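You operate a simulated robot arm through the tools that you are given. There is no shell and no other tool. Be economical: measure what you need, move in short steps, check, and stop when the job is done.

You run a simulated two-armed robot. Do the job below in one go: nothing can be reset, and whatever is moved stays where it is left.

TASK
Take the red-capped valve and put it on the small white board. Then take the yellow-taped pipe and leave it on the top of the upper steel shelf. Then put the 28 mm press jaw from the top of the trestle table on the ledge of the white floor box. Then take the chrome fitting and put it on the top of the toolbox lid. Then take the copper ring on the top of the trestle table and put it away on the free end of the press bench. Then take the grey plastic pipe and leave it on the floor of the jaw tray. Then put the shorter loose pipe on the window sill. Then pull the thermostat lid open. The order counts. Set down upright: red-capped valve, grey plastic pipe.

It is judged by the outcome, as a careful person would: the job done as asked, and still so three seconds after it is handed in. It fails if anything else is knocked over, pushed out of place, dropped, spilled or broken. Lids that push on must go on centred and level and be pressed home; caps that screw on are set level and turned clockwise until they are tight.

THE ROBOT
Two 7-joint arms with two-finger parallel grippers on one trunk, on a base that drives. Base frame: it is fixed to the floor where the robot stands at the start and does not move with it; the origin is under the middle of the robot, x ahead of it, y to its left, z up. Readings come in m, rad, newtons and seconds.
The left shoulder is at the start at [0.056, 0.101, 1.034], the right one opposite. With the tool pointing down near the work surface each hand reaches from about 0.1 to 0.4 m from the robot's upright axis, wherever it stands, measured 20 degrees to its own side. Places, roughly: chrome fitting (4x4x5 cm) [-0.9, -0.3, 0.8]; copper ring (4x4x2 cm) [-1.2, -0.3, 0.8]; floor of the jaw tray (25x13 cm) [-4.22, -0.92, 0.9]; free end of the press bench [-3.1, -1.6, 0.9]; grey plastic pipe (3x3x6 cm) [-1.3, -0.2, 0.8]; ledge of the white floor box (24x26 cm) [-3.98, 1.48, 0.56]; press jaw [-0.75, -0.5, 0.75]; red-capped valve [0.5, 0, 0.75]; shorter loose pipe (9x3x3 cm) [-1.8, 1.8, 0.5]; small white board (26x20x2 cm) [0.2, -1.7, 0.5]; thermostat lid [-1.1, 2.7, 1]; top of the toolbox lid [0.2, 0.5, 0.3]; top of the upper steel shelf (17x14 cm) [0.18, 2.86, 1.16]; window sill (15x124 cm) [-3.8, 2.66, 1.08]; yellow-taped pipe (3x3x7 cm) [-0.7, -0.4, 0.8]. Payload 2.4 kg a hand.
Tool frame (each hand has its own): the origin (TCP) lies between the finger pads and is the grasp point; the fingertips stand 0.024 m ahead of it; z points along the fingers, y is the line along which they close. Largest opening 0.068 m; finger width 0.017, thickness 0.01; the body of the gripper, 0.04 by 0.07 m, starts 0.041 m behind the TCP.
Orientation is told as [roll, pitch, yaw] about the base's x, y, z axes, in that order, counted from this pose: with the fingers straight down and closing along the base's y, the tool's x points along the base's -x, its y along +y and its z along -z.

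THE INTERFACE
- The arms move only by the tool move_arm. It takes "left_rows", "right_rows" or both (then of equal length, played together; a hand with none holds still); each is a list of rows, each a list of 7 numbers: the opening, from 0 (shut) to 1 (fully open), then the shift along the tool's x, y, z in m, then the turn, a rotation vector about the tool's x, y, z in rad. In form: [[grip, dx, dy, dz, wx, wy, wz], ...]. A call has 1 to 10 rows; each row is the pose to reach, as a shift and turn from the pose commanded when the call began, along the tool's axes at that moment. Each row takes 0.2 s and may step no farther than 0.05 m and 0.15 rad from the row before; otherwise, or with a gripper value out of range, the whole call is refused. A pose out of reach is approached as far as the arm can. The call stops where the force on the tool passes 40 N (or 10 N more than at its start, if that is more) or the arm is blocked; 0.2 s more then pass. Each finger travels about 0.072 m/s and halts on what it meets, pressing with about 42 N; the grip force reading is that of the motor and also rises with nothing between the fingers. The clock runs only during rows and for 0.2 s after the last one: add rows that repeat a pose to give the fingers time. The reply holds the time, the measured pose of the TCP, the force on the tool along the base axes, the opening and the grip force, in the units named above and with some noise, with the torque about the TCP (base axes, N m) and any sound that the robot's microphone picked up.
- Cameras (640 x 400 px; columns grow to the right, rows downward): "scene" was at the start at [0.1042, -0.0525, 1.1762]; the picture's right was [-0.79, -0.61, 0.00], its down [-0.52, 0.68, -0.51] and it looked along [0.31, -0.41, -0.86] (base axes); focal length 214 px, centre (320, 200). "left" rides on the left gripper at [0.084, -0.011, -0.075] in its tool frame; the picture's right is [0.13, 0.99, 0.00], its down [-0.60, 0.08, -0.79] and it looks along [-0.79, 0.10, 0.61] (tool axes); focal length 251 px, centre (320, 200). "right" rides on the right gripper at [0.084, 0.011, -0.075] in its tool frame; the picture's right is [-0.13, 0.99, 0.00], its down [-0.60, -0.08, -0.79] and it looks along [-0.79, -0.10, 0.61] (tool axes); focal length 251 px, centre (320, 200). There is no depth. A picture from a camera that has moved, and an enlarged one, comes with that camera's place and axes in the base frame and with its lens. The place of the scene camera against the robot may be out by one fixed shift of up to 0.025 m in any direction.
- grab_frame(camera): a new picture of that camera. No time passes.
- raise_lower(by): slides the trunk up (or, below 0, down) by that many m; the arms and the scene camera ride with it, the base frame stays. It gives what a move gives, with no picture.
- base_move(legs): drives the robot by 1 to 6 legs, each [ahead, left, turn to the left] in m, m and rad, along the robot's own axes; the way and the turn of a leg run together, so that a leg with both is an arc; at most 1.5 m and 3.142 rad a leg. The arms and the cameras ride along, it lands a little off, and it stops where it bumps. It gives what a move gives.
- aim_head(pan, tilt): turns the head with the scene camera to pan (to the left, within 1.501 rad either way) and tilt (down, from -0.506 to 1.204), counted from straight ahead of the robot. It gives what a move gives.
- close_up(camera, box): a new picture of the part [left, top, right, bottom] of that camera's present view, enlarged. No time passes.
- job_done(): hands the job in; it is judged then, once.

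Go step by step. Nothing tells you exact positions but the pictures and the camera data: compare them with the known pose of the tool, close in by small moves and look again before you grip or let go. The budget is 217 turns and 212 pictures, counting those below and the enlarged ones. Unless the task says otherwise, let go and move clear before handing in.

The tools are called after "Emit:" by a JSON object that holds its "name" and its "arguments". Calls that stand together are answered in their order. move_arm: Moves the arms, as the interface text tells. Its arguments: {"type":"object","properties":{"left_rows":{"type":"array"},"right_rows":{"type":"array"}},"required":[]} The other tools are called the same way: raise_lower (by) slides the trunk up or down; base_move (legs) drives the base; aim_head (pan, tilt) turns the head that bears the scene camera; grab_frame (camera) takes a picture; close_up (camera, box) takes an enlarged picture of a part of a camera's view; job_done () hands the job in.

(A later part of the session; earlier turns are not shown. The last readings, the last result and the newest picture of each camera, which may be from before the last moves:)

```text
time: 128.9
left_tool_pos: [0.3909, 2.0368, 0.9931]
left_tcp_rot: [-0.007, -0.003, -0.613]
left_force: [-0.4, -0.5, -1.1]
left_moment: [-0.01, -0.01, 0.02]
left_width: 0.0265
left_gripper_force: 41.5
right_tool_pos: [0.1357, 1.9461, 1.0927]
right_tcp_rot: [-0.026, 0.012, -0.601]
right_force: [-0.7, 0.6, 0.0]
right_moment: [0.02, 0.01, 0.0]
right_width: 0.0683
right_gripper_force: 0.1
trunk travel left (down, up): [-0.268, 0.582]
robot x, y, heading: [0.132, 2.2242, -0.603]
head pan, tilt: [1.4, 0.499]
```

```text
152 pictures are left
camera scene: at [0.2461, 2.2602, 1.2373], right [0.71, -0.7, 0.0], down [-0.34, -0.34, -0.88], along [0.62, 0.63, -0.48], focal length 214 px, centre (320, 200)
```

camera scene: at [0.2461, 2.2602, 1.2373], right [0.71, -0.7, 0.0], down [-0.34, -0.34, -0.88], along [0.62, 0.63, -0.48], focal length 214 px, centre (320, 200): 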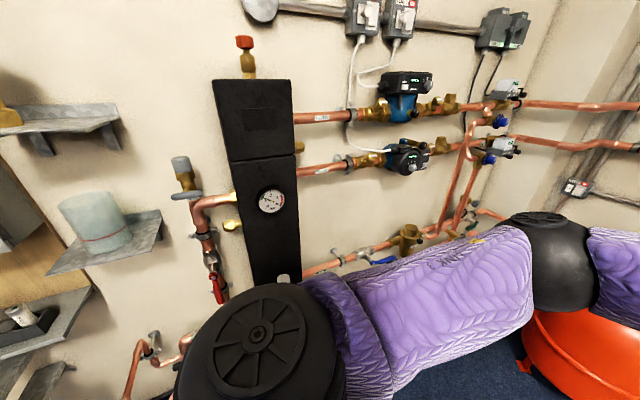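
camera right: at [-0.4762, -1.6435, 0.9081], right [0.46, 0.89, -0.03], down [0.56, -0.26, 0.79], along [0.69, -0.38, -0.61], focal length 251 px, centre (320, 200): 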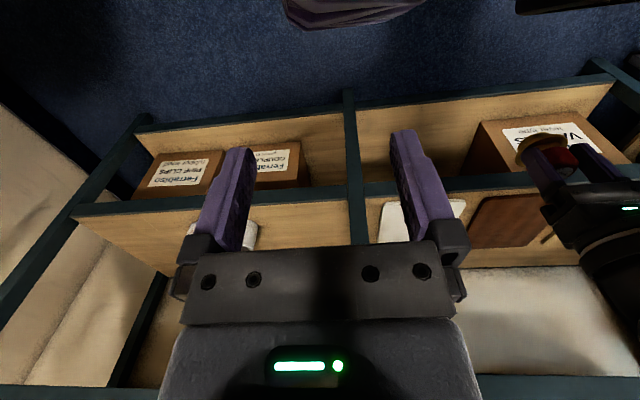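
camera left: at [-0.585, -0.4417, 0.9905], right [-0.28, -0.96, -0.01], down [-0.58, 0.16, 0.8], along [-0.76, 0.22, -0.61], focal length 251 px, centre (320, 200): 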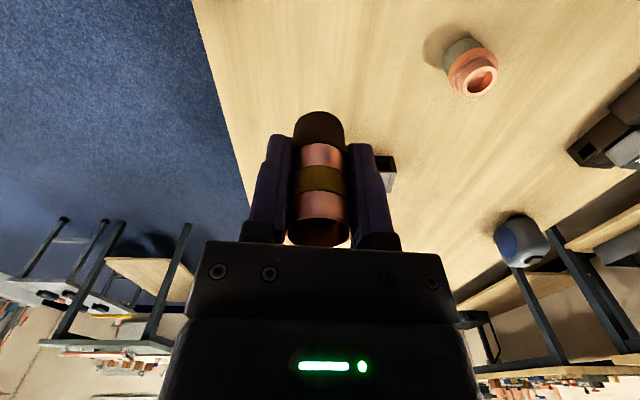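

I step away from the wall by 12 cm so the elbow clears, then turn to face it.

Emit:
{"name": "base_move", "arguments": {"legs": [[0.068, -0.1, 0], [0, 0, 2.17]]}}

Emit:
{"name": "aim_head", "arguments": {"pan": 0.0, "tilt": 0.3}}

Emit:
{"name": "grab_frame", "arguments": {"camera": "scene"}}

```text
time: 135.4
left_tool_pos: [0.1318, 2.4206, 0.9942]
left_tcp_rot: [-0.005, -0.004, 1.593]
left_force: [-1.3, 0.8, 0.2]
left_moment: [-0.02, 0.04, -0.02]
left_width: 0.0267
left_gripper_force: 42.1
right_tool_pos: [0.3572, 2.2704, 1.0931]
right_tcp_rot: [-0.024, 0.01, 1.607]
right_force: [0.4, 0.2, -0.3]
right_moment: [0.0, 0.02, 0.0]
right_width: 0.0681
right_gripper_force: 0.1
trunk travel left (down, up): [-0.268, 0.582]
robot x, y, heading: [0.1341, 2.099, 1.607]
head pan, tilt: [1.4, 0.499]
```

```text
time: 136.9
left_tool_pos: [0.1313, 2.421, 0.9935]
left_tcp_rot: [-0.004, -0.003, 1.593]
left_force: [-0.2, 0.9, -0.2]
left_moment: [-0.01, 0.02, 0.01]
left_width: 0.0267
left_gripper_force: 41.9
right_tool_pos: [0.3577, 2.2688, 1.0927]
right_tcp_rot: [-0.025, 0.01, 1.605]
right_force: [0.3, 0.5, -0.3]
right_moment: [-0.03, -0.01, -0.01]
right_width: 0.068
right_gripper_force: 0.0
trunk travel left (down, up): [-0.268, 0.582]
robot x, y, heading: [0.1315, 2.1032, 1.603]
head pan, tilt: [0.0, 0.3]
```

```text
151 pictures are left
camera scene: at [0.1313, 2.2519, 1.2557], right [1.0, 0.03, 0.0], down [0.01, -0.3, -0.96], along [-0.03, 0.95, -0.3], focal length 214 px, centre (320, 200)
```

scene: 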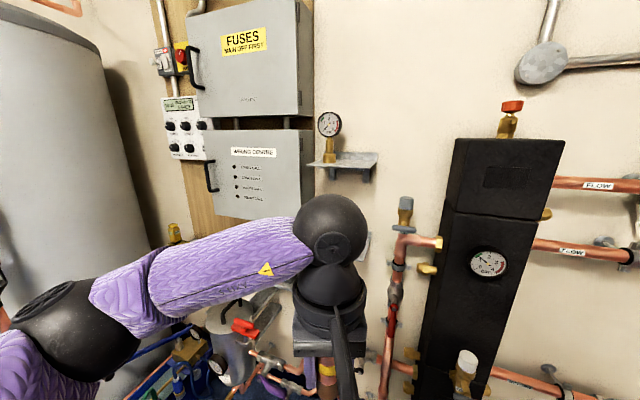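

The shelf's free space is right of the gauge, near [0.225, 2.85]. My elbow would meet the fuse boxes at this height, so I raise the trunk and stretch the arm forward before going closer.

Emit:
{"name": "raise_lower", "arguments": {"by": 0.36}}

Emit:
{"name": "move_arm", "arguments": {"left_rows": [[0.2, -0.04, -0.02, 0, 0, 0, 0], [0.2, -0.08, -0.04, 0, 0, 0, 0], [0.2, -0.12, -0.06, 0, 0, 0, 0], [0.2, -0.16, -0.08, 0, 0, 0, 0], [0.2, -0.2, -0.09, 0, 0, 0, 0], [0.2, -0.2, -0.09, 0, 0, 0, 0]]}}

Emit:
{"name": "grab_frame", "arguments": {"camera": "scene"}}

Emit:
{"name": "grab_frame", "arguments": {"camera": "left"}}

```text
time: 140.4
left_tool_pos: [0.1319, 2.4206, 1.3539]
left_tcp_rot: [-0.007, -0.002, 1.593]
left_force: [-1.1, -0.5, -0.5]
left_moment: [0.0, -0.01, -0.03]
left_width: 0.0267
left_gripper_force: 41.8
right_tool_pos: [0.3573, 2.2694, 1.4528]
right_tcp_rot: [-0.024, 0.012, 1.606]
right_force: [1.0, -0.4, 0.4]
right_moment: [0.0, -0.01, 0.0]
right_width: 0.0681
right_gripper_force: 0.1
trunk travel left (down, up): [-0.628, 0.222]
robot x, y, heading: [0.1313, 2.1043, 1.603]
head pan, tilt: [0.0, 0.3]
```

```text
time: 141.8
left_tool_pos: [0.1724, 2.5247, 1.3451]
left_tcp_rot: [-0.004, -0.005, 1.591]
left_force: [0.0, -0.3, -1.1]
left_moment: [0.0, 0.01, -0.01]
left_width: 0.0267
left_gripper_force: 41.8
left hand out of reach, approached as far as the arm can: row 3, 4, 5, 6
right_tool_pos: [0.3571, 2.2693, 1.4544]
right_tcp_rot: [-0.025, 0.01, 1.606]
right_force: [-0.1, 0.2, 0.2]
right_moment: [-0.05, 0.01, -0.01]
right_width: 0.0682
right_gripper_force: 0.1
trunk travel left (down, up): [-0.628, 0.222]
robot x, y, heading: [0.1314, 2.1071, 1.601]
head pan, tilt: [0.0, 0.3]
```

```text
150 pictures are left
camera scene: at [0.1325, 2.2093, 1.6179], right [1.0, 0.03, 0.0], down [0.01, -0.3, -0.96], along [-0.03, 0.95, -0.3], focal length 214 px, centre (320, 200)
```

scene: 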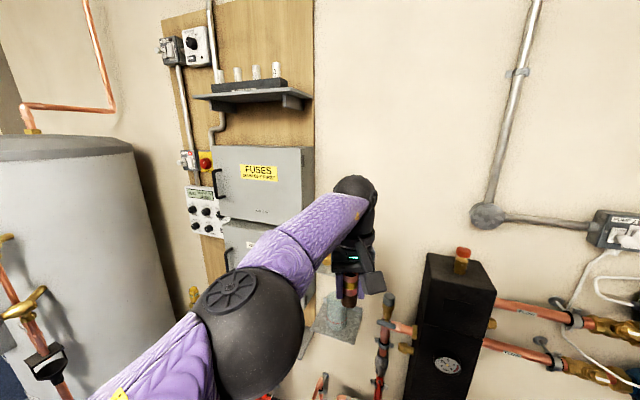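

```text
149 pictures are left
camera left: at [0.1849, 2.44, 1.4199], right [-0.99, -0.15, -0.01], down [-0.1, 0.6, 0.8], along [-0.12, 0.79, -0.61], focal length 251 px, centre (320, 200)
```

left: 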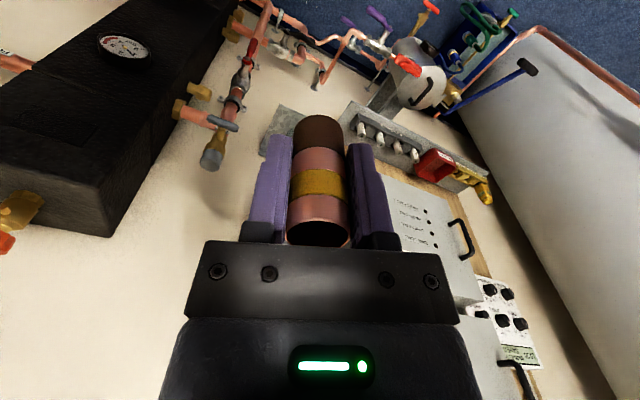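

At this stretch the elbow stays close to my body, which helps. I drive ahead part of the way and check clearances.

Emit:
{"name": "base_move", "arguments": {"legs": [[0.16, -0.04, 0]]}}

Emit:
{"name": "grab_frame", "arguments": {"camera": "scene"}}

Emit:
{"name": "grab_frame", "arguments": {"camera": "left"}}

```text
time: 143.3
left_tool_pos: [0.2074, 2.6897, 1.345]
left_tcp_rot: [-0.003, -0.004, 1.595]
left_force: [-0.1, -0.5, -0.7]
left_moment: [-0.03, -0.04, 0.01]
left_width: 0.027
left_gripper_force: 42.2
right_tool_pos: [0.3905, 2.4346, 1.4536]
right_tcp_rot: [-0.024, 0.011, 1.608]
right_force: [0.1, -0.1, 0.6]
right_moment: [-0.03, 0.03, -0.02]
right_width: 0.0679
right_gripper_force: 0.0
trunk travel left (down, up): [-0.628, 0.222]
robot x, y, heading: [0.1698, 2.2663, 1.602]
head pan, tilt: [0.0, 0.3]
```

```text
148 pictures are left
camera scene: at [0.1685, 2.3748, 1.6178], right [1.0, 0.03, 0.0], down [0.01, -0.3, -0.95], along [-0.03, 0.95, -0.3], focal length 214 px, centre (320, 200)
```

scene: 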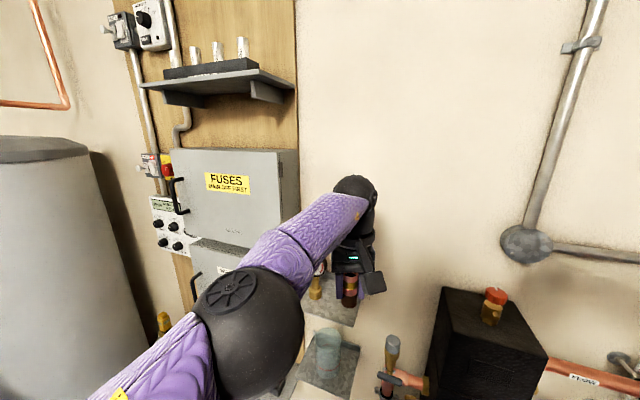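

```text
147 pictures are left
camera left: at [0.2203, 2.6055, 1.4197], right [-0.99, -0.15, 0.0], down [-0.1, 0.6, 0.8], along [-0.12, 0.79, -0.61], focal length 251 px, centre (320, 200)
```

left: 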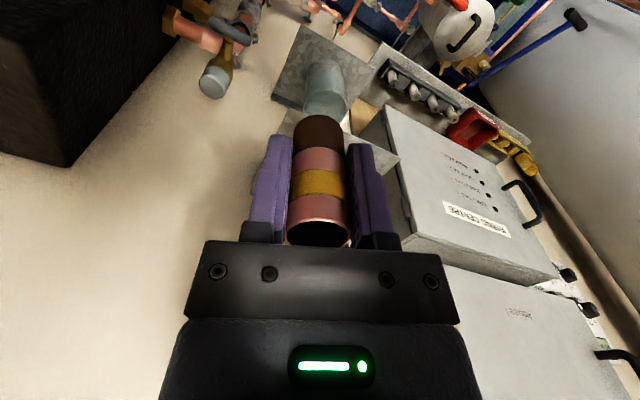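

The shelf's right-front corner triangulates to about [0.24, 2.774, 1.174]. I go ahead another 8 cm, slightly right, and look for the gauge and free space.

Emit:
{"name": "base_move", "arguments": {"legs": [[0.08, -0.02, 0]]}}

Emit:
{"name": "grab_frame", "arguments": {"camera": "scene"}}

Emit:
{"name": "grab_frame", "arguments": {"camera": "left"}}

Emit:
{"name": "grab_frame", "arguments": {"camera": "right"}}

```text
time: 144.3
left_tool_pos: [0.2251, 2.7692, 1.3446]
left_tcp_rot: [-0.002, -0.003, 1.593]
left_force: [0.3, 0.7, -1.9]
left_moment: [0.0, 0.01, 0.01]
left_width: 0.0267
left_gripper_force: 42.2
right_tool_pos: [0.4116, 2.5133, 1.4525]
right_tcp_rot: [-0.024, 0.009, 1.605]
right_force: [0.2, 1.2, -0.4]
right_moment: [-0.02, 0.01, 0.04]
right_width: 0.0681
right_gripper_force: 0.1
trunk travel left (down, up): [-0.628, 0.222]
robot x, y, heading: [0.1809, 2.3442, 1.604]
head pan, tilt: [0.0, 0.3]
```

```text
146 pictures are left
camera scene: at [0.186, 2.4536, 1.6178], right [1.0, 0.03, 0.0], down [0.01, -0.3, -0.95], along [-0.03, 0.95, -0.3], focal length 214 px, centre (320, 200)
```

scene: 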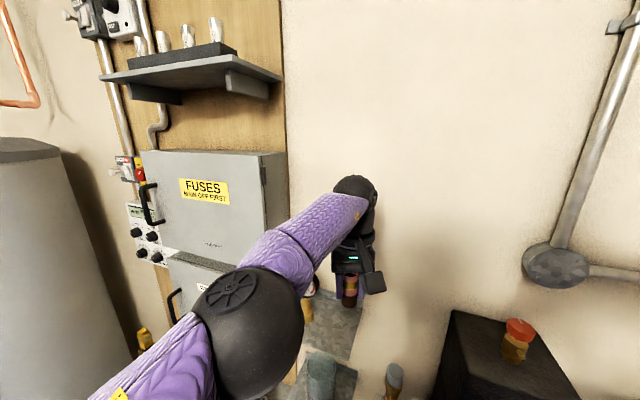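

```text
145 pictures are left
camera left: at [0.2383, 2.6842, 1.4197], right [-0.99, -0.15, 0.0], down [-0.1, 0.6, 0.8], along [-0.12, 0.79, -0.61], focal length 251 px, centre (320, 200)
```

left: 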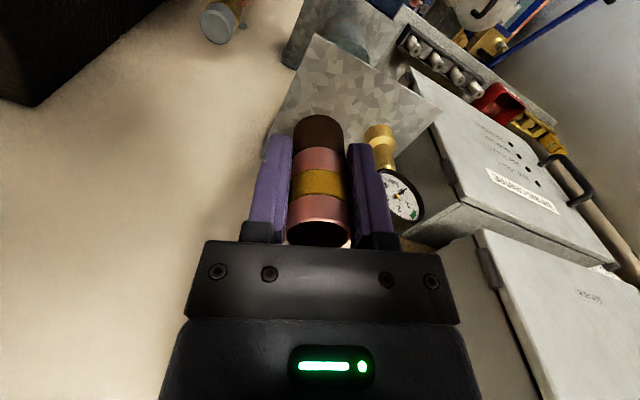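

```text
144 pictures are left
camera right: at [0.3996, 2.4284, 1.5286], right [-1.0, 0.09, -0.03], down [0.04, 0.61, 0.79], along [0.09, 0.78, -0.61], focal length 251 px, centre (320, 200)
```

right: 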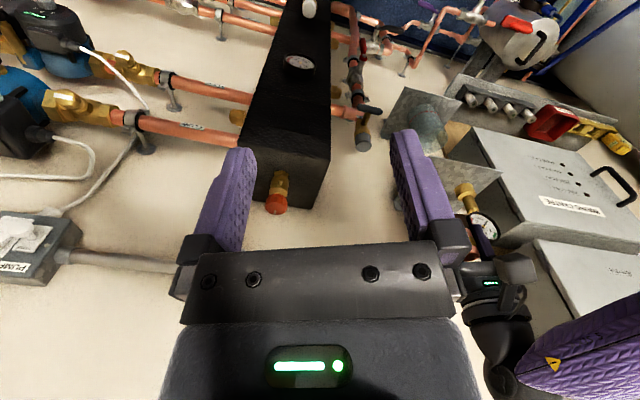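

The shelf shows clearly: centre [0.18, 2.863], gauge at [0.137, 2.868], free spot near [0.222, 2.85]. I drive ahead 8 cm and check.

Emit:
{"name": "base_move", "arguments": {"legs": [[0.08, 0, 0]]}}

Emit:
{"name": "grab_frame", "arguments": {"camera": "left"}}

Emit:
{"name": "grab_frame", "arguments": {"camera": "scene"}}

```text
time: 145.4
left_tool_pos: [0.2244, 2.8499, 1.3449]
left_tcp_rot: [-0.001, -0.004, 1.59]
left_force: [0.2, 0.7, -0.7]
left_moment: [-0.01, -0.01, 0.01]
left_width: 0.0269
left_gripper_force: 41.8
right_tool_pos: [0.4084, 2.5931, 1.4531]
right_tcp_rot: [-0.023, 0.011, 1.601]
right_force: [0.2, 0.5, 0.4]
right_moment: [-0.03, 0.02, -0.04]
right_width: 0.068
right_gripper_force: 0.1
trunk travel left (down, up): [-0.628, 0.222]
robot x, y, heading: [0.1871, 2.4261, 1.593]
head pan, tilt: [0.0, 0.3]
```

```text
143 pictures are left
camera left: at [0.2367, 2.7649, 1.4197], right [-0.99, -0.15, 0.0], down [-0.09, 0.6, 0.8], along [-0.11, 0.79, -0.61], focal length 251 px, centre (320, 200)
```

left: 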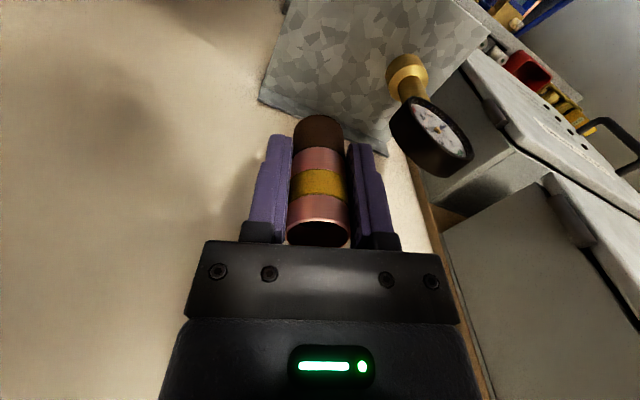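

```text
142 pictures are left
camera scene: at [0.1836, 2.5346, 1.6178], right [1.0, 0.03, 0.0], down [0.01, -0.3, -0.95], along [-0.03, 0.95, -0.3], focal length 214 px, centre (320, 200)
```

scene: 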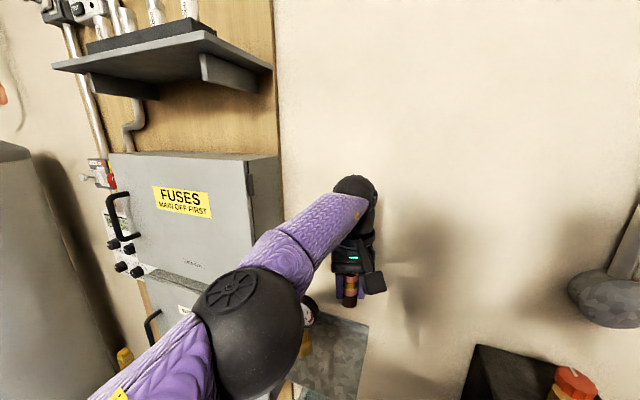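

Everything lines up. I lower the pipe toward the shelf.

Emit:
{"name": "move_arm", "arguments": {"left_rows": [[0.2, 0, 0, 0.03, 0, 0, 0], [0.2, 0, 0, 0.06, 0, 0, 0], [0.2, 0, 0, 0.09, 0, 0, 0], [0.2, 0, 0, 0.11, 0, 0, 0], [0.2, 0, 0, 0.12, 0, 0, 0], [0.2, 0, 0, 0.12, 0, 0, 0]]}}

Emit:
{"name": "grab_frame", "arguments": {"camera": "left"}}

Emit:
{"name": "grab_frame", "arguments": {"camera": "scene"}}

```text
time: 146.8
left_tool_pos: [0.2271, 2.8468, 1.2253]
left_tcp_rot: [-0.003, -0.006, 1.589]
left_force: [0.0, -0.2, -1.2]
left_moment: [0.0, -0.03, 0.06]
left_width: 0.0267
left_gripper_force: 41.7
right_tool_pos: [0.4073, 2.5923, 1.4519]
right_tcp_rot: [-0.024, 0.01, 1.603]
right_force: [-0.6, 0.1, 0.2]
right_moment: [-0.04, -0.01, 0.0]
right_width: 0.0681
right_gripper_force: 0.0
trunk travel left (down, up): [-0.628, 0.222]
robot x, y, heading: [0.182, 2.4279, 1.6]
head pan, tilt: [0.0, 0.3]
```

```text
141 pictures are left
camera left: at [0.2393, 2.7631, 1.2997], right [-0.99, -0.15, 0.0], down [-0.09, 0.6, 0.8], along [-0.11, 0.79, -0.61], focal length 251 px, centre (320, 200)
```

left: 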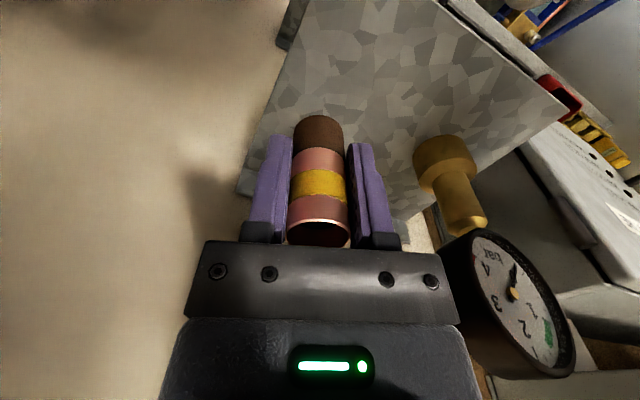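

```text
140 pictures are left
camera scene: at [0.1837, 2.5332, 1.6179], right [1.0, 0.03, 0.0], down [0.01, -0.3, -0.96], along [-0.03, 0.95, -0.3], focal length 214 px, centre (320, 200)
```

scene: 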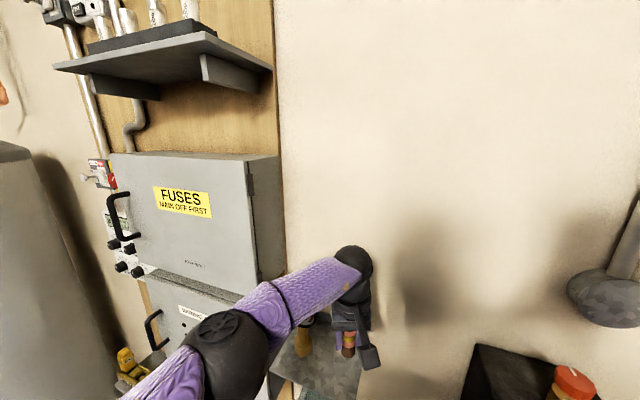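

The pipe is about 2 cm above the free part of the shelf. I lower in small steps to contact.

Emit:
{"name": "move_arm", "arguments": {"left_rows": [[0.2, 0, 0, 0.006, 0, 0, 0], [0.2, 0, 0, 0.011, 0, 0, 0], [0.2, 0, 0, 0.014, 0, 0, 0], [0.2, 0, 0, 0.017, 0, 0, 0], [0.2, 0, 0, 0.02, 0, 0, 0]]}}

Emit:
{"name": "grab_frame", "arguments": {"camera": "left"}}

```text
time: 148.0
left_tool_pos: [0.2257, 2.849, 1.2061]
left_tcp_rot: [-0.006, -0.008, 1.591]
left_force: [0.1, -0.6, -1.0]
left_moment: [0.0, -0.06, -0.04]
left_width: 0.0267
left_gripper_force: 41.5
right_tool_pos: [0.4083, 2.5923, 1.4535]
right_tcp_rot: [-0.025, 0.008, 1.603]
right_force: [-0.2, 0.8, -0.3]
right_moment: [-0.02, 0.01, 0.0]
right_width: 0.068
right_gripper_force: 0.0
trunk travel left (down, up): [-0.628, 0.222]
robot x, y, heading: [0.1834, 2.4265, 1.596]
head pan, tilt: [0.0, 0.3]
```

```text
139 pictures are left
camera left: at [0.2375, 2.7645, 1.2803], right [-0.99, -0.15, -0.01], down [-0.09, 0.6, 0.8], along [-0.11, 0.79, -0.61], focal length 251 px, centre (320, 200)
```

left: 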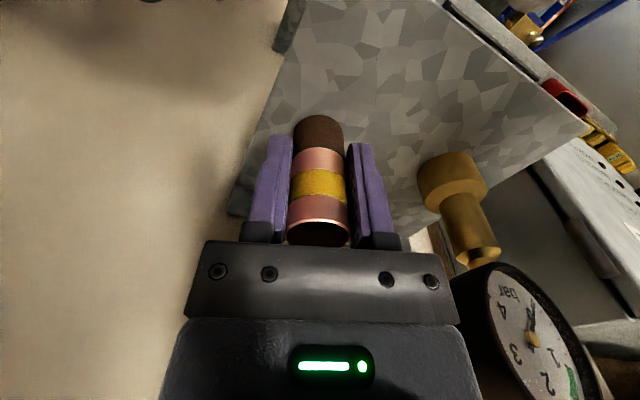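

No contact yet, so I continue down.

Emit:
{"name": "move_arm", "arguments": {"left_rows": [[0.2, 0, 0, 0.003, 0, 0, 0], [0.2, 0, 0, 0.006, 0, 0, 0], [0.2, 0, 0, 0.009, 0, 0, 0], [0.2, 0, 0, 0.012, 0, 0, 0], [0.2, 0, 0, 0.015, 0, 0, 0]]}}

Emit:
{"name": "grab_frame", "arguments": {"camera": "left"}}

```text
time: 149.2
left_tool_pos: [0.225, 2.8473, 1.1923]
left_tcp_rot: [-0.004, -0.007, 1.59]
left_force: [-1.4, 2.2, 32.1]
left_moment: [0.25, 0.08, 0.0]
left_width: 0.0269
left_gripper_force: 42.1
right_tool_pos: [0.4068, 2.5895, 1.4535]
right_tcp_rot: [-0.025, 0.006, 1.603]
right_force: [0.2, 0.0, 0.3]
right_moment: [-0.02, 0.02, 0.03]
right_width: 0.0676
right_gripper_force: 0.0
trunk travel left (down, up): [-0.628, 0.222]
robot x, y, heading: [0.1848, 2.4291, 1.599]
head pan, tilt: [0.0, 0.3]
```

```text
138 pictures are left
camera left: at [0.2369, 2.7624, 1.2664], right [-0.99, -0.15, -0.01], down [-0.09, 0.6, 0.8], along [-0.11, 0.79, -0.6], focal length 251 px, centre (320, 200)
```

left: 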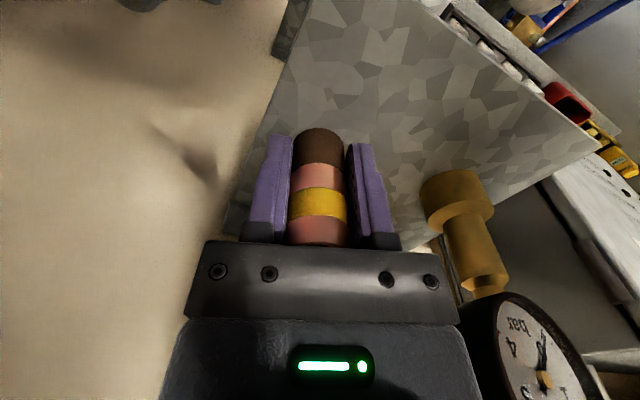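

The pipe stands on the shelf. I ease up a bit, open moderately and lift clear.

Emit:
{"name": "move_arm", "arguments": {"left_rows": [[0.2, 0, 0, -0.002, 0, 0, 0], [0.4, 0, 0, -0.002, 0, 0, 0], [0.6, 0, 0, -0.002, 0, 0, 0], [0.65, 0, 0, -0.002, 0, 0, 0], [0.65, 0, 0, -0.002, 0, 0, 0], [0.65, 0, 0, -0.02, 0, 0, 0], [0.65, 0, 0, -0.04, 0, 0, 0], [0.65, 0, 0, -0.07, 0, 0, 0], [0.65, 0, 0, -0.1, 0, 0, 0], [0.65, 0, 0, -0.14, 0, 0, 0]]}}

Emit:
{"name": "grab_frame", "arguments": {"camera": "left"}}

```text
time: 151.4
left_tool_pos: [0.2228, 2.8498, 1.3304]
left_tcp_rot: [-0.002, -0.006, 1.588]
left_force: [-0.1, 0.4, 1.1]
left_moment: [0.0, 0.01, 0.0]
left_width: 0.0444
left_gripper_force: 0.0
right_tool_pos: [0.4078, 2.5917, 1.4529]
right_tcp_rot: [-0.025, 0.009, 1.601]
right_force: [-0.1, 1.0, -0.7]
right_moment: [0.02, 0.02, -0.01]
right_width: 0.068
right_gripper_force: 0.1
trunk travel left (down, up): [-0.628, 0.222]
robot x, y, heading: [0.1845, 2.4211, 1.597]
head pan, tilt: [0.0, 0.3]
```

```text
137 pictures are left
camera left: at [0.2345, 2.7643, 1.406], right [-0.99, -0.15, 0.0], down [-0.09, 0.6, 0.8], along [-0.11, 0.79, -0.61], focal length 251 px, centre (320, 200)
```

left: 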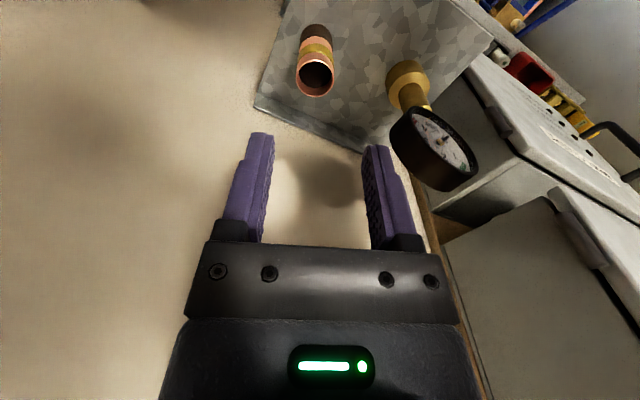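

The pipe is on the upper shelf beside the gauge. I retreat, fold the arm, lower the trunk and go back the way I came.

Emit:
{"name": "base_move", "arguments": {"legs": [[-0.33, 0, 0]]}}

Emit:
{"name": "move_arm", "arguments": {"left_rows": [[1, 0.04, 0.02, 0, 0, 0, 0], [1, 0.08, 0.04, 0, 0, 0, 0], [1, 0.12, 0.05, 0, 0, 0, 0], [1, 0.12, 0.05, 0, 0, 0, 0]]}}

Emit:
{"name": "raise_lower", "arguments": {"by": -0.34}}

Emit:
{"name": "base_move", "arguments": {"legs": [[0, 0, -2.2], [-0.21, 0.24, 0], [-0.72, -0.5, 0], [0.06, -0.48, 0], [0, 0, -0.97], [1.3, 0, 0]]}}

Emit:
{"name": "aim_head", "arguments": {"pan": 0.0, "tilt": 0.7}}

Emit:
{"name": "grab_frame", "arguments": {"camera": "scene"}}

```text
time: 153.6
left_tool_pos: [0.2318, 2.508, 1.3313]
left_tcp_rot: [-0.004, -0.004, 1.589]
left_force: [0.4, -0.5, -0.3]
left_moment: [0.05, 0.0, -0.04]
left_width: 0.0443
left_gripper_force: 0.1
right_tool_pos: [0.4172, 2.2497, 1.4525]
right_tcp_rot: [-0.024, 0.008, 1.602]
right_force: [-0.8, -0.1, -0.1]
right_moment: [0.0, 0.02, 0.0]
right_width: 0.0679
right_gripper_force: 0.0
trunk travel left (down, up): [-0.628, 0.222]
robot x, y, heading: [0.1912, 2.0803, 1.595]
head pan, tilt: [0.0, 0.3]
```

```text
time: 154.6
left_tool_pos: [0.184, 2.3863, 1.3297]
left_tcp_rot: [-0.003, -0.005, 1.591]
left_force: [-0.3, 0.1, -0.1]
left_moment: [-0.01, -0.02, 0.05]
left_width: 0.068
left_gripper_force: 0.0
right_tool_pos: [0.4179, 2.2506, 1.4528]
right_tcp_rot: [-0.026, 0.011, 1.603]
right_force: [0.9, 0.0, 0.3]
right_moment: [0.02, -0.01, -0.07]
right_width: 0.0681
right_gripper_force: 0.1
trunk travel left (down, up): [-0.628, 0.222]
robot x, y, heading: [0.1946, 2.0819, 1.597]
head pan, tilt: [0.0, 0.3]
```

```text
time: 158.0
left_tool_pos: [0.1844, 2.3854, 0.9908]
left_tcp_rot: [-0.007, -0.006, 1.592]
left_force: [0.0, 0.7, 0.9]
left_moment: [0.02, 0.02, -0.01]
left_width: 0.0676
left_gripper_force: 0.0
right_tool_pos: [0.4179, 2.2499, 1.1136]
right_tcp_rot: [-0.024, 0.01, 1.601]
right_force: [0.0, -0.4, 0.3]
right_moment: [-0.01, -0.03, -0.01]
right_width: 0.068
right_gripper_force: 0.1
trunk travel left (down, up): [-0.288, 0.562]
robot x, y, heading: [0.1922, 2.0813, 1.604]
head pan, tilt: [0.0, 0.3]
```

```text
time: 180.8
left_tool_pos: [-0.9162, 0.3138, 0.9904]
left_tcp_rot: [-0.004, -0.006, -1.575]
left_force: [0.7, 0.4, 0.1]
left_moment: [-0.02, 0.03, -0.05]
left_width: 0.068
left_gripper_force: 0.1
right_tool_pos: [-1.1468, 0.457, 1.1127]
right_tcp_rot: [-0.024, 0.009, -1.557]
right_force: [0.2, 0.3, 0.1]
right_moment: [0.0, 0.03, 0.0]
right_width: 0.0683
right_gripper_force: 0.1
trunk travel left (down, up): [-0.288, 0.562]
robot x, y, heading: [-0.9171, 0.6144, -1.563]
head pan, tilt: [0.0, 0.3]
```

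```text
time: 181.7
left_tool_pos: [-0.916, 0.314, 0.9904]
left_tcp_rot: [-0.004, -0.006, -1.573]
left_force: [-1.0, 1.2, -0.4]
left_moment: [-0.02, 0.01, 0.03]
left_width: 0.0679
left_gripper_force: 0.3
right_tool_pos: [-1.1475, 0.4556, 1.1137]
right_tcp_rot: [-0.025, 0.01, -1.558]
right_force: [-0.5, 0.7, -1.0]
right_moment: [0.0, 0.0, 0.01]
right_width: 0.0679
right_gripper_force: 0.1
trunk travel left (down, up): [-0.288, 0.562]
robot x, y, heading: [-0.9195, 0.6201, -1.563]
head pan, tilt: [0.0, 0.7]
```

```text
136 pictures are left
camera scene: at [-0.915, 0.4825, 1.2399], right [-1.0, -0.01, 0.0], down [-0.01, 0.64, -0.77], along [0.01, -0.77, -0.64], focal length 214 px, centre (320, 200)
```

scene: 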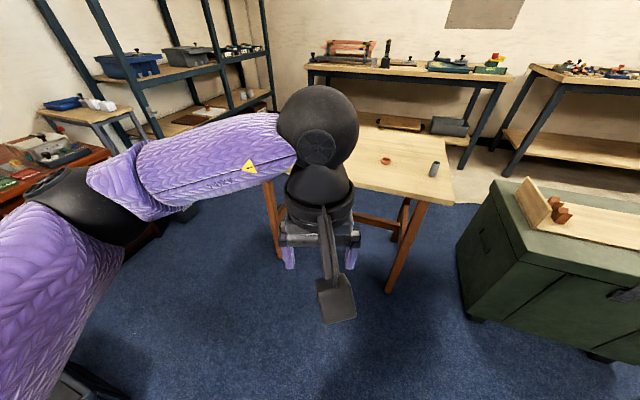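

I'm north of the table now. I move toward its east part and turn square to its long edge to view the two press jaws.

Emit:
{"name": "base_move", "arguments": {"legs": [[0.4, 0.22, -0.37]]}}

Emit:
{"name": "aim_head", "arguments": {"pan": 0.3, "tilt": 0.9}}

Emit:
{"name": "grab_frame", "arguments": {"camera": "scene"}}

Emit:
{"name": "grab_frame", "arguments": {"camera": "left"}}

```text
time: 184.4
left_tool_pos: [-0.8803, -0.0928, 0.9904]
left_tcp_rot: [-0.005, -0.005, -1.942]
left_force: [0.6, -0.1, 0.3]
left_moment: [-0.02, -0.01, 0.01]
left_width: 0.0679
left_gripper_force: 0.0
right_tool_pos: [-1.0432, 0.1232, 1.1124]
right_tcp_rot: [-0.023, 0.01, -1.929]
right_force: [0.4, -0.4, -0.3]
right_moment: [0.05, 0.0, 0.01]
right_width: 0.0676
right_gripper_force: 0.2
trunk travel left (down, up): [-0.288, 0.562]
robot x, y, heading: [-0.7719, 0.1927, -1.926]
head pan, tilt: [0.0, 0.7]
```

```text
time: 185.2
left_tool_pos: [-0.8792, -0.0923, 0.991]
left_tcp_rot: [-0.005, -0.006, -1.944]
left_force: [0.4, 0.4, 0.0]
left_moment: [-0.05, -0.02, 0.03]
left_width: 0.0677
left_gripper_force: 0.0
right_tool_pos: [-1.0444, 0.122, 1.1132]
right_tcp_rot: [-0.024, 0.009, -1.931]
right_force: [-0.5, -0.4, 0.1]
right_moment: [-0.03, -0.02, -0.02]
right_width: 0.0679
right_gripper_force: 0.0
trunk travel left (down, up): [-0.288, 0.562]
robot x, y, heading: [-0.7699, 0.1911, -1.93]
head pan, tilt: [0.3, 0.901]
```

```text
135 pictures are left
camera scene: at [-0.7928, 0.0695, 1.2238], right [-1.0, 0.06, 0.0], down [0.05, 0.78, -0.62], along [-0.04, -0.62, -0.78], focal length 214 px, centre (320, 200)
```

scene: 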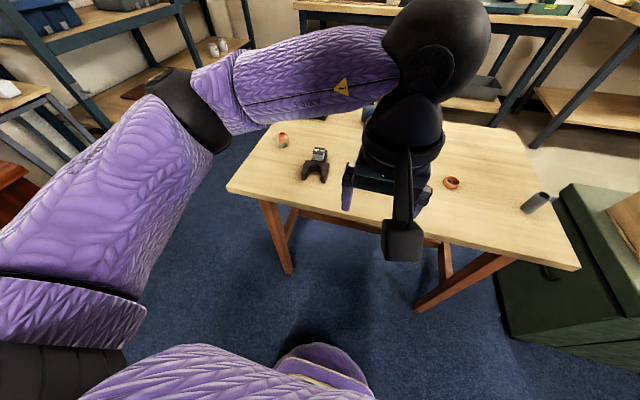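

```text
134 pictures are left
camera left: at [-0.8593, -0.0103, 1.0646], right [0.97, -0.24, 0.0], down [-0.14, -0.59, 0.8], along [-0.19, -0.77, -0.61], focal length 251 px, centre (320, 200)
```

left: 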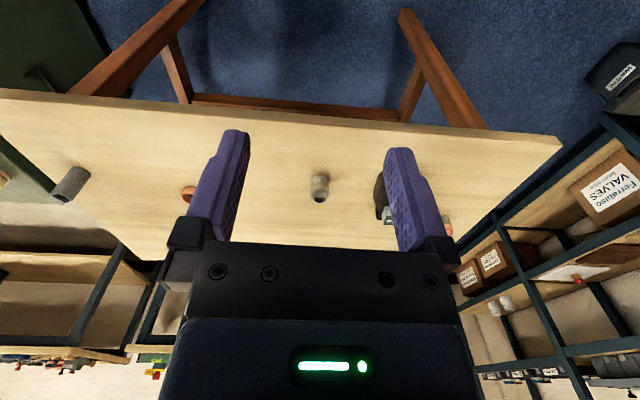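

I zoom in on the near jaw's label and on the spot where the other jaw peeks out.

Emit:
{"name": "close_up", "arguments": {"camera": "scene", "box": [288, 135, 348, 195]}}

Emit:
{"name": "close_up", "arguments": {"camera": "left", "box": [300, 130, 480, 250]}}

```text
6.67 times, centred on (318, 165) of scene
camera zoom: at [-0.7928, 0.0695, 1.2238], right [-1.0, 0.06, 0.0], down [0.05, 0.78, -0.62], along [-0.04, -0.62, -0.78], focal length 1430 px, centre (333, 433)
```

zoom: 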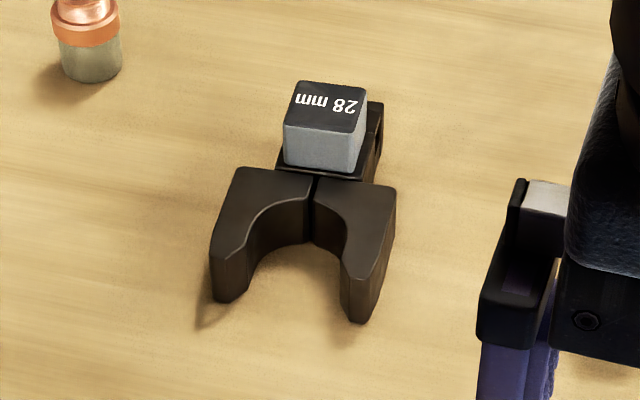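

```text
3.33 times, centred on (390, 190) of left
camera zoom: at [-0.8593, -0.0103, 1.0646], right [0.97, -0.24, 0.0], down [-0.14, -0.59, 0.8], along [-0.19, -0.77, -0.61], focal length 838 px, centre (87, 233)
```

zoom: 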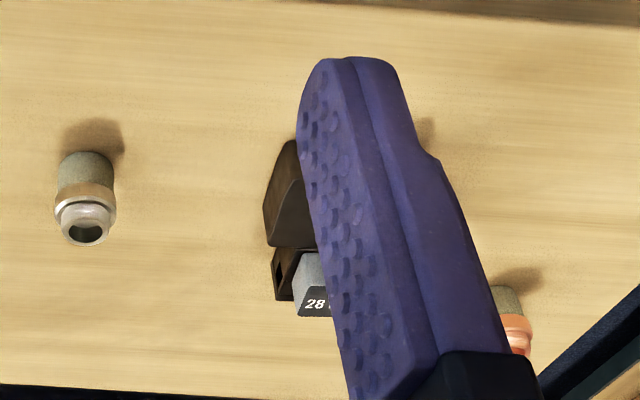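

The near one reads 28 mm; its grey block sits at about [-0.825, -0.41]. I drive so the hand lines up above it.

Emit:
{"name": "base_move", "arguments": {"legs": [[0.16, 0.16, 0]]}}

Emit:
{"name": "aim_head", "arguments": {"pan": 0.0, "tilt": 1.0}}

Emit:
{"name": "grab_frame", "arguments": {"camera": "scene"}}

Emit:
{"name": "grab_frame", "arguments": {"camera": "left"}}

```text
time: 187.0
left_tool_pos: [-0.785, -0.3023, 0.9901]
left_tcp_rot: [-0.005, -0.005, -1.943]
left_force: [-0.2, 0.1, 0.2]
left_moment: [-0.02, 0.01, -0.01]
left_width: 0.0681
left_gripper_force: 0.0
right_tool_pos: [-0.9497, -0.0866, 1.1127]
right_tcp_rot: [-0.026, 0.011, -1.928]
right_force: [0.2, -0.5, -0.1]
right_moment: [0.0, -0.03, 0.01]
right_width: 0.0679
right_gripper_force: 0.0
trunk travel left (down, up): [-0.288, 0.562]
robot x, y, heading: [-0.6782, -0.0185, -1.934]
head pan, tilt: [0.3, 0.901]
```

```text
time: 187.8
left_tool_pos: [-0.7856, -0.3015, 0.9904]
left_tcp_rot: [-0.005, -0.005, -1.942]
left_force: [-0.6, -0.8, -0.1]
left_moment: [0.01, 0.01, -0.02]
left_width: 0.0681
left_gripper_force: 0.1
right_tool_pos: [-0.9493, -0.0876, 1.1131]
right_tcp_rot: [-0.024, 0.008, -1.93]
right_force: [0.1, 0.3, 0.2]
right_moment: [0.01, 0.02, 0.0]
right_width: 0.0681
right_gripper_force: 0.0
trunk travel left (down, up): [-0.288, 0.562]
robot x, y, heading: [-0.6786, -0.0193, -1.934]
head pan, tilt: [0.0, 1.0]
```

```text
131 pictures are left
camera scene: at [-0.7181, -0.1299, 1.2165], right [-0.94, 0.35, 0.0], down [0.3, 0.79, -0.54], along [-0.19, -0.51, -0.84], focal length 214 px, centre (320, 200)
```

scene: 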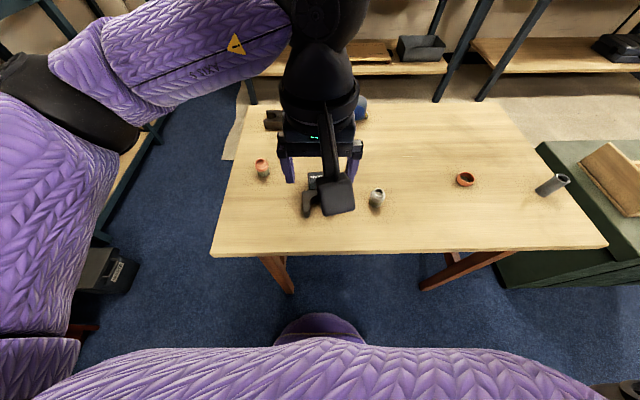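

```text
130 pictures are left
camera left: at [-0.7647, -0.22, 1.0646], right [0.97, -0.24, 0.0], down [-0.14, -0.59, 0.8], along [-0.19, -0.77, -0.61], focal length 251 px, centre (320, 200)
```

left: 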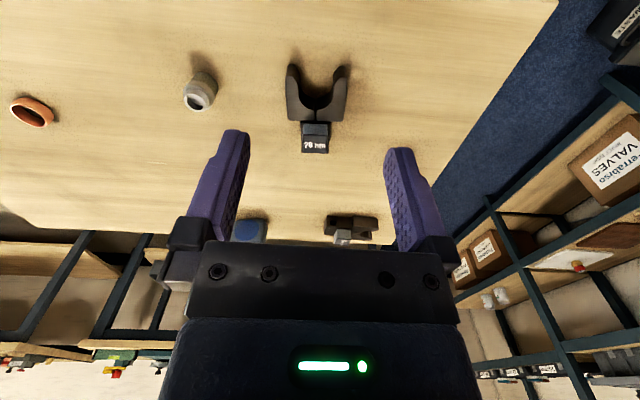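

The block's top comes out at [-0.822, -0.423, 0.81]. I move over it and check.

Emit:
{"name": "move_arm", "arguments": {"left_rows": [[1, -0.03, 0.003, 0.025, 0, 0, 0], [1, -0.06, 0.006, 0.05, 0, 0, 0], [1, -0.09, 0.008, 0.08, 0, 0, 0], [1, -0.115, 0.01, 0.11, 0, 0, 0], [1, -0.124, 0.01, 0.125, 0, 0, 0], [1, -0.124, 0.01, 0.125, 0, 0, 0]]}}

Emit:
{"name": "grab_frame", "arguments": {"camera": "left"}}

Emit:
{"name": "close_up", "arguments": {"camera": "scene", "box": [250, 110, 410, 210]}}

```text
time: 189.2
left_tool_pos: [-0.822, -0.4203, 0.8662]
left_tcp_rot: [-0.006, -0.005, -1.944]
left_force: [-0.7, 0.1, 0.3]
left_moment: [0.01, 0.01, 0.01]
left_width: 0.068
left_gripper_force: 0.0
right_tool_pos: [-0.9495, -0.0868, 1.1129]
right_tcp_rot: [-0.023, 0.009, -1.928]
right_force: [-0.3, 0.0, 0.2]
right_moment: [0.01, -0.01, -0.02]
right_width: 0.0681
right_gripper_force: 0.0
trunk travel left (down, up): [-0.288, 0.562]
robot x, y, heading: [-0.6765, -0.0196, -1.935]
head pan, tilt: [0.0, 1.0]
```

```text
129 pictures are left
camera left: at [-0.8019, -0.339, 0.9405], right [0.97, -0.24, -0.01], down [-0.14, -0.59, 0.8], along [-0.19, -0.77, -0.61], focal length 251 px, centre (320, 200)
```

left: 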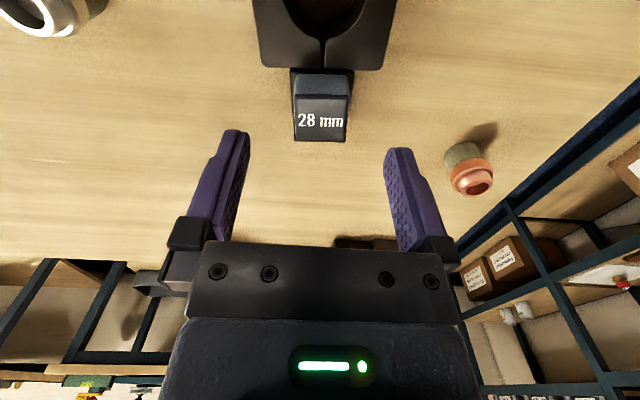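

```text
4.00 times, centred on (330, 160) of scene
camera zoom: at [-0.7182, -0.1299, 1.2165], right [-0.94, 0.35, 0.0], down [0.3, 0.79, -0.54], along [-0.19, -0.51, -0.84], focal length 858 px, centre (280, 360)
```

zoom: 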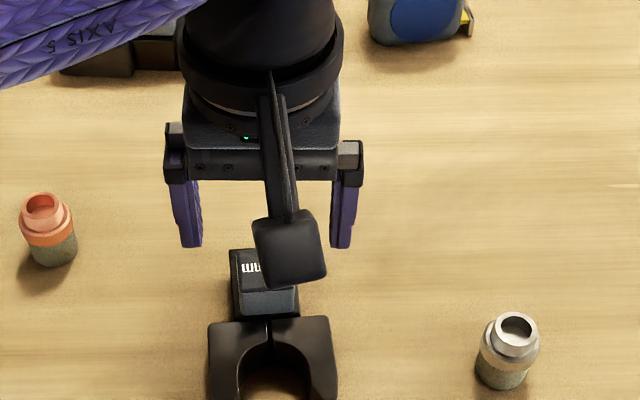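

The block is centred between the fingers, about 6 mm farther ahead. I go down and grip.

Emit:
{"name": "move_arm", "arguments": {"left_rows": [[1, -0.006, 0, 0.03, 0, 0, 0], [1, -0.006, 0, 0.055, 0, 0, 0], [1, -0.006, 0, 0.064, 0, 0, 0], [0.7, -0.006, 0, 0.064, 0, 0, 0], [0.4, -0.006, 0, 0.064, 0, 0, 0], [0.2, -0.006, 0, 0.064, 0, 0, 0], [0.2, -0.006, 0, 0.064, 0, 0, 0], [0.2, -0.006, 0, 0.064, 0, 0, 0]]}}

Emit:
{"name": "grab_frame", "arguments": {"camera": "left"}}

```text
time: 191.0
left_tool_pos: [-0.8229, -0.4254, 0.8019]
left_tcp_rot: [-0.006, -0.004, -1.944]
left_force: [0.6, 0.2, -0.8]
left_moment: [-0.1, 0.01, 0.06]
left_width: 0.0407
left_gripper_force: 41.7
right_tool_pos: [-0.9485, -0.0865, 1.1129]
right_tcp_rot: [-0.026, 0.01, -1.928]
right_force: [0.4, 0.2, 0.4]
right_moment: [0.03, -0.03, 0.02]
right_width: 0.0678
right_gripper_force: 0.2
trunk travel left (down, up): [-0.288, 0.562]
robot x, y, heading: [-0.6803, -0.0186, -1.933]
head pan, tilt: [0.0, 1.0]
```

```text
127 pictures are left
camera left: at [-0.8037, -0.3429, 0.876], right [0.97, -0.24, -0.01], down [-0.14, -0.59, 0.8], along [-0.19, -0.77, -0.61], focal length 251 px, centre (320, 200)
```

left: 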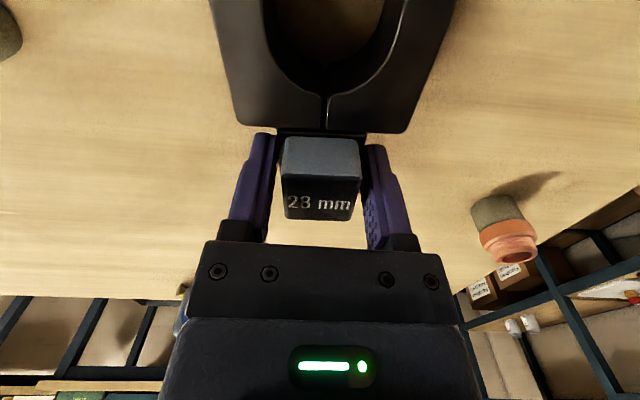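

Gripped at 41 mm. I lift and check that it hangs level.

Emit:
{"name": "move_arm", "arguments": {"left_rows": [[0.2, 0, 0, -0.03, 0, 0, 0], [0.2, 0, 0, -0.07, 0, 0, 0], [0.2, 0, 0, -0.11, 0, 0, 0], [0.2, 0.03, 0, -0.15, 0, 0, 0], [0.2, 0.07, 0, -0.17, 0, 0, 0], [0.2, 0.11, 0, -0.18, 0, 0, 0], [0.2, 0.12, 0, -0.18, 0, 0, 0]]}}

Emit:
{"name": "grab_frame", "arguments": {"camera": "left"}}

Emit:
{"name": "aim_head", "arguments": {"pan": -1.0, "tilt": 0.4}}

Emit:
{"name": "grab_frame", "arguments": {"camera": "scene"}}

```text
time: 192.6
left_tool_pos: [-0.7788, -0.3148, 0.9816]
left_tcp_rot: [-0.002, -0.004, -1.94]
left_force: [0.5, 0.2, -7.0]
left_moment: [-0.09, 0.01, 0.02]
left_width: 0.0398
left_gripper_force: 42.1
right_tool_pos: [-0.9482, -0.0872, 1.1128]
right_tcp_rot: [-0.024, 0.012, -1.929]
right_force: [0.1, 0.5, -0.1]
right_moment: [-0.01, -0.03, 0.0]
right_width: 0.068
right_gripper_force: 0.0
trunk travel left (down, up): [-0.288, 0.562]
robot x, y, heading: [-0.6802, -0.019, -1.933]
head pan, tilt: [0.0, 1.0]
```

```text
126 pictures are left
camera left: at [-0.7587, -0.2337, 1.0559], right [0.97, -0.24, 0.0], down [-0.14, -0.59, 0.8], along [-0.19, -0.77, -0.61], focal length 251 px, centre (320, 200)
```

left: 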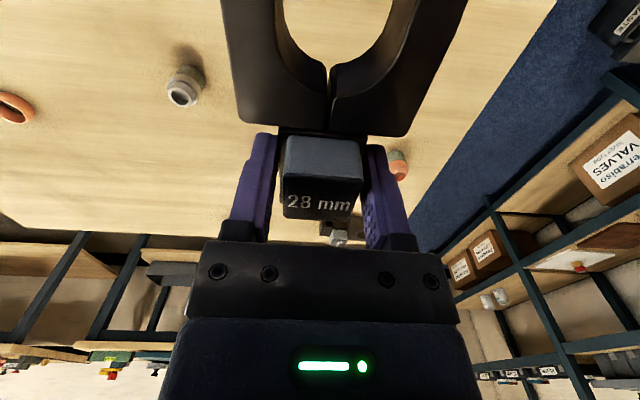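

```text
time: 193.8
left_tool_pos: [-0.7803, -0.3157, 0.9811]
left_tcp_rot: [-0.005, -0.005, -1.943]
left_force: [0.5, -0.3, -5.9]
left_moment: [-0.04, 0.04, 0.01]
left_width: 0.0395
left_gripper_force: 42.0
right_tool_pos: [-0.9501, -0.0874, 1.1132]
right_tcp_rot: [-0.024, 0.011, -1.927]
right_force: [1.0, 0.1, 0.3]
right_moment: [0.0, 0.0, -0.04]
right_width: 0.068
right_gripper_force: 0.1
trunk travel left (down, up): [-0.288, 0.562]
robot x, y, heading: [-0.6803, -0.02, -1.931]
head pan, tilt: [-1.0, 0.4]
```

```text
125 pictures are left
camera scene: at [-0.7842, -0.0844, 1.2666], right [-0.21, 0.98, 0.0], down [0.38, 0.08, -0.92], along [-0.9, -0.19, -0.39], focal length 214 px, centre (320, 200)
```

scene: 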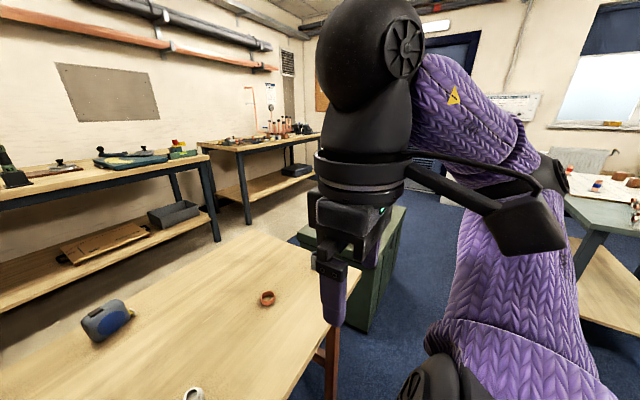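

The jaw hangs well. I back off from the table, turn to face west and survey the route to the white floor box.

Emit:
{"name": "base_move", "arguments": {"legs": [[-0.35, -0.1, 0], [0, 0, -1.21]]}}

Emit:
{"name": "aim_head", "arguments": {"pan": -0.4, "tilt": 0.4}}

Emit:
{"name": "grab_frame", "arguments": {"camera": "scene"}}

Emit:
{"name": "aim_head", "arguments": {"pan": 0.4, "tilt": 0.4}}

Emit:
{"name": "grab_frame", "arguments": {"camera": "scene"}}

```text
time: 199.1
left_tool_pos: [-0.9622, 0.3262, 0.9808]
left_tcp_rot: [-0.003, -0.005, -3.136]
left_force: [0.4, 0.7, -6.9]
left_moment: [-0.03, 0.07, 0.01]
left_width: 0.0397
left_gripper_force: 42.1
right_tool_pos: [-0.8123, 0.5686, 1.1129]
right_tcp_rot: [-0.024, 0.01, -3.125]
right_force: [0.0, 0.1, -0.3]
right_moment: [-0.01, -0.01, -0.03]
right_width: 0.0679
right_gripper_force: 0.0
trunk travel left (down, up): [-0.288, 0.562]
robot x, y, heading: [-0.6457, 0.3413, -3.13]
head pan, tilt: [-1.0, 0.4]
```

```text
time: 200.1
left_tool_pos: [-0.9618, 0.3273, 0.9812]
left_tcp_rot: [-0.004, -0.004, -3.136]
left_force: [0.3, 0.7, -6.1]
left_moment: [0.02, 0.08, 0.01]
left_width: 0.0397
left_gripper_force: 42.1
right_tool_pos: [-0.8116, 0.5691, 1.1125]
right_tcp_rot: [-0.025, 0.011, -3.124]
right_force: [0.5, 0.0, 0.1]
right_moment: [0.0, -0.03, -0.01]
right_width: 0.0681
right_gripper_force: 0.0
trunk travel left (down, up): [-0.288, 0.562]
robot x, y, heading: [-0.6478, 0.345, -3.127]
head pan, tilt: [-0.4, 0.4]
```

```text
124 pictures are left
camera scene: at [-0.7825, 0.3779, 1.2667], right [0.38, 0.93, 0.0], down [0.36, -0.15, -0.92], along [-0.85, 0.35, -0.39], focal length 214 px, centre (320, 200)
```

scene: 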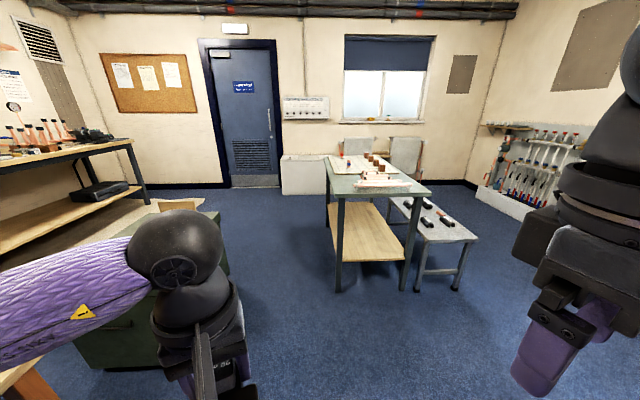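

```text
time: 201.3
left_tool_pos: [-0.9614, 0.3268, 0.9823]
left_tcp_rot: [-0.004, -0.005, -3.136]
left_force: [0.3, -0.2, -6.4]
left_moment: [0.0, 0.08, -0.03]
left_width: 0.0397
left_gripper_force: 42.3
right_tool_pos: [-0.8132, 0.5694, 1.1122]
right_tcp_rot: [-0.025, 0.009, -3.124]
right_force: [0.8, -0.6, 0.3]
right_moment: [0.02, 0.0, -0.01]
right_width: 0.0679
right_gripper_force: 0.0
trunk travel left (down, up): [-0.288, 0.562]
robot x, y, heading: [-0.6485, 0.3421, -3.124]
head pan, tilt: [0.4, 0.4]
```

```text
123 pictures are left
camera scene: at [-0.7815, 0.3058, 1.2667], right [-0.4, 0.92, 0.0], down [0.36, 0.16, -0.92], along [-0.84, -0.37, -0.39], focal length 214 px, centre (320, 200)
```

scene: 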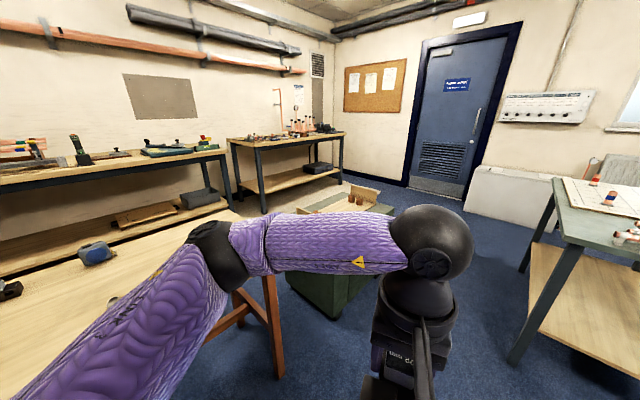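

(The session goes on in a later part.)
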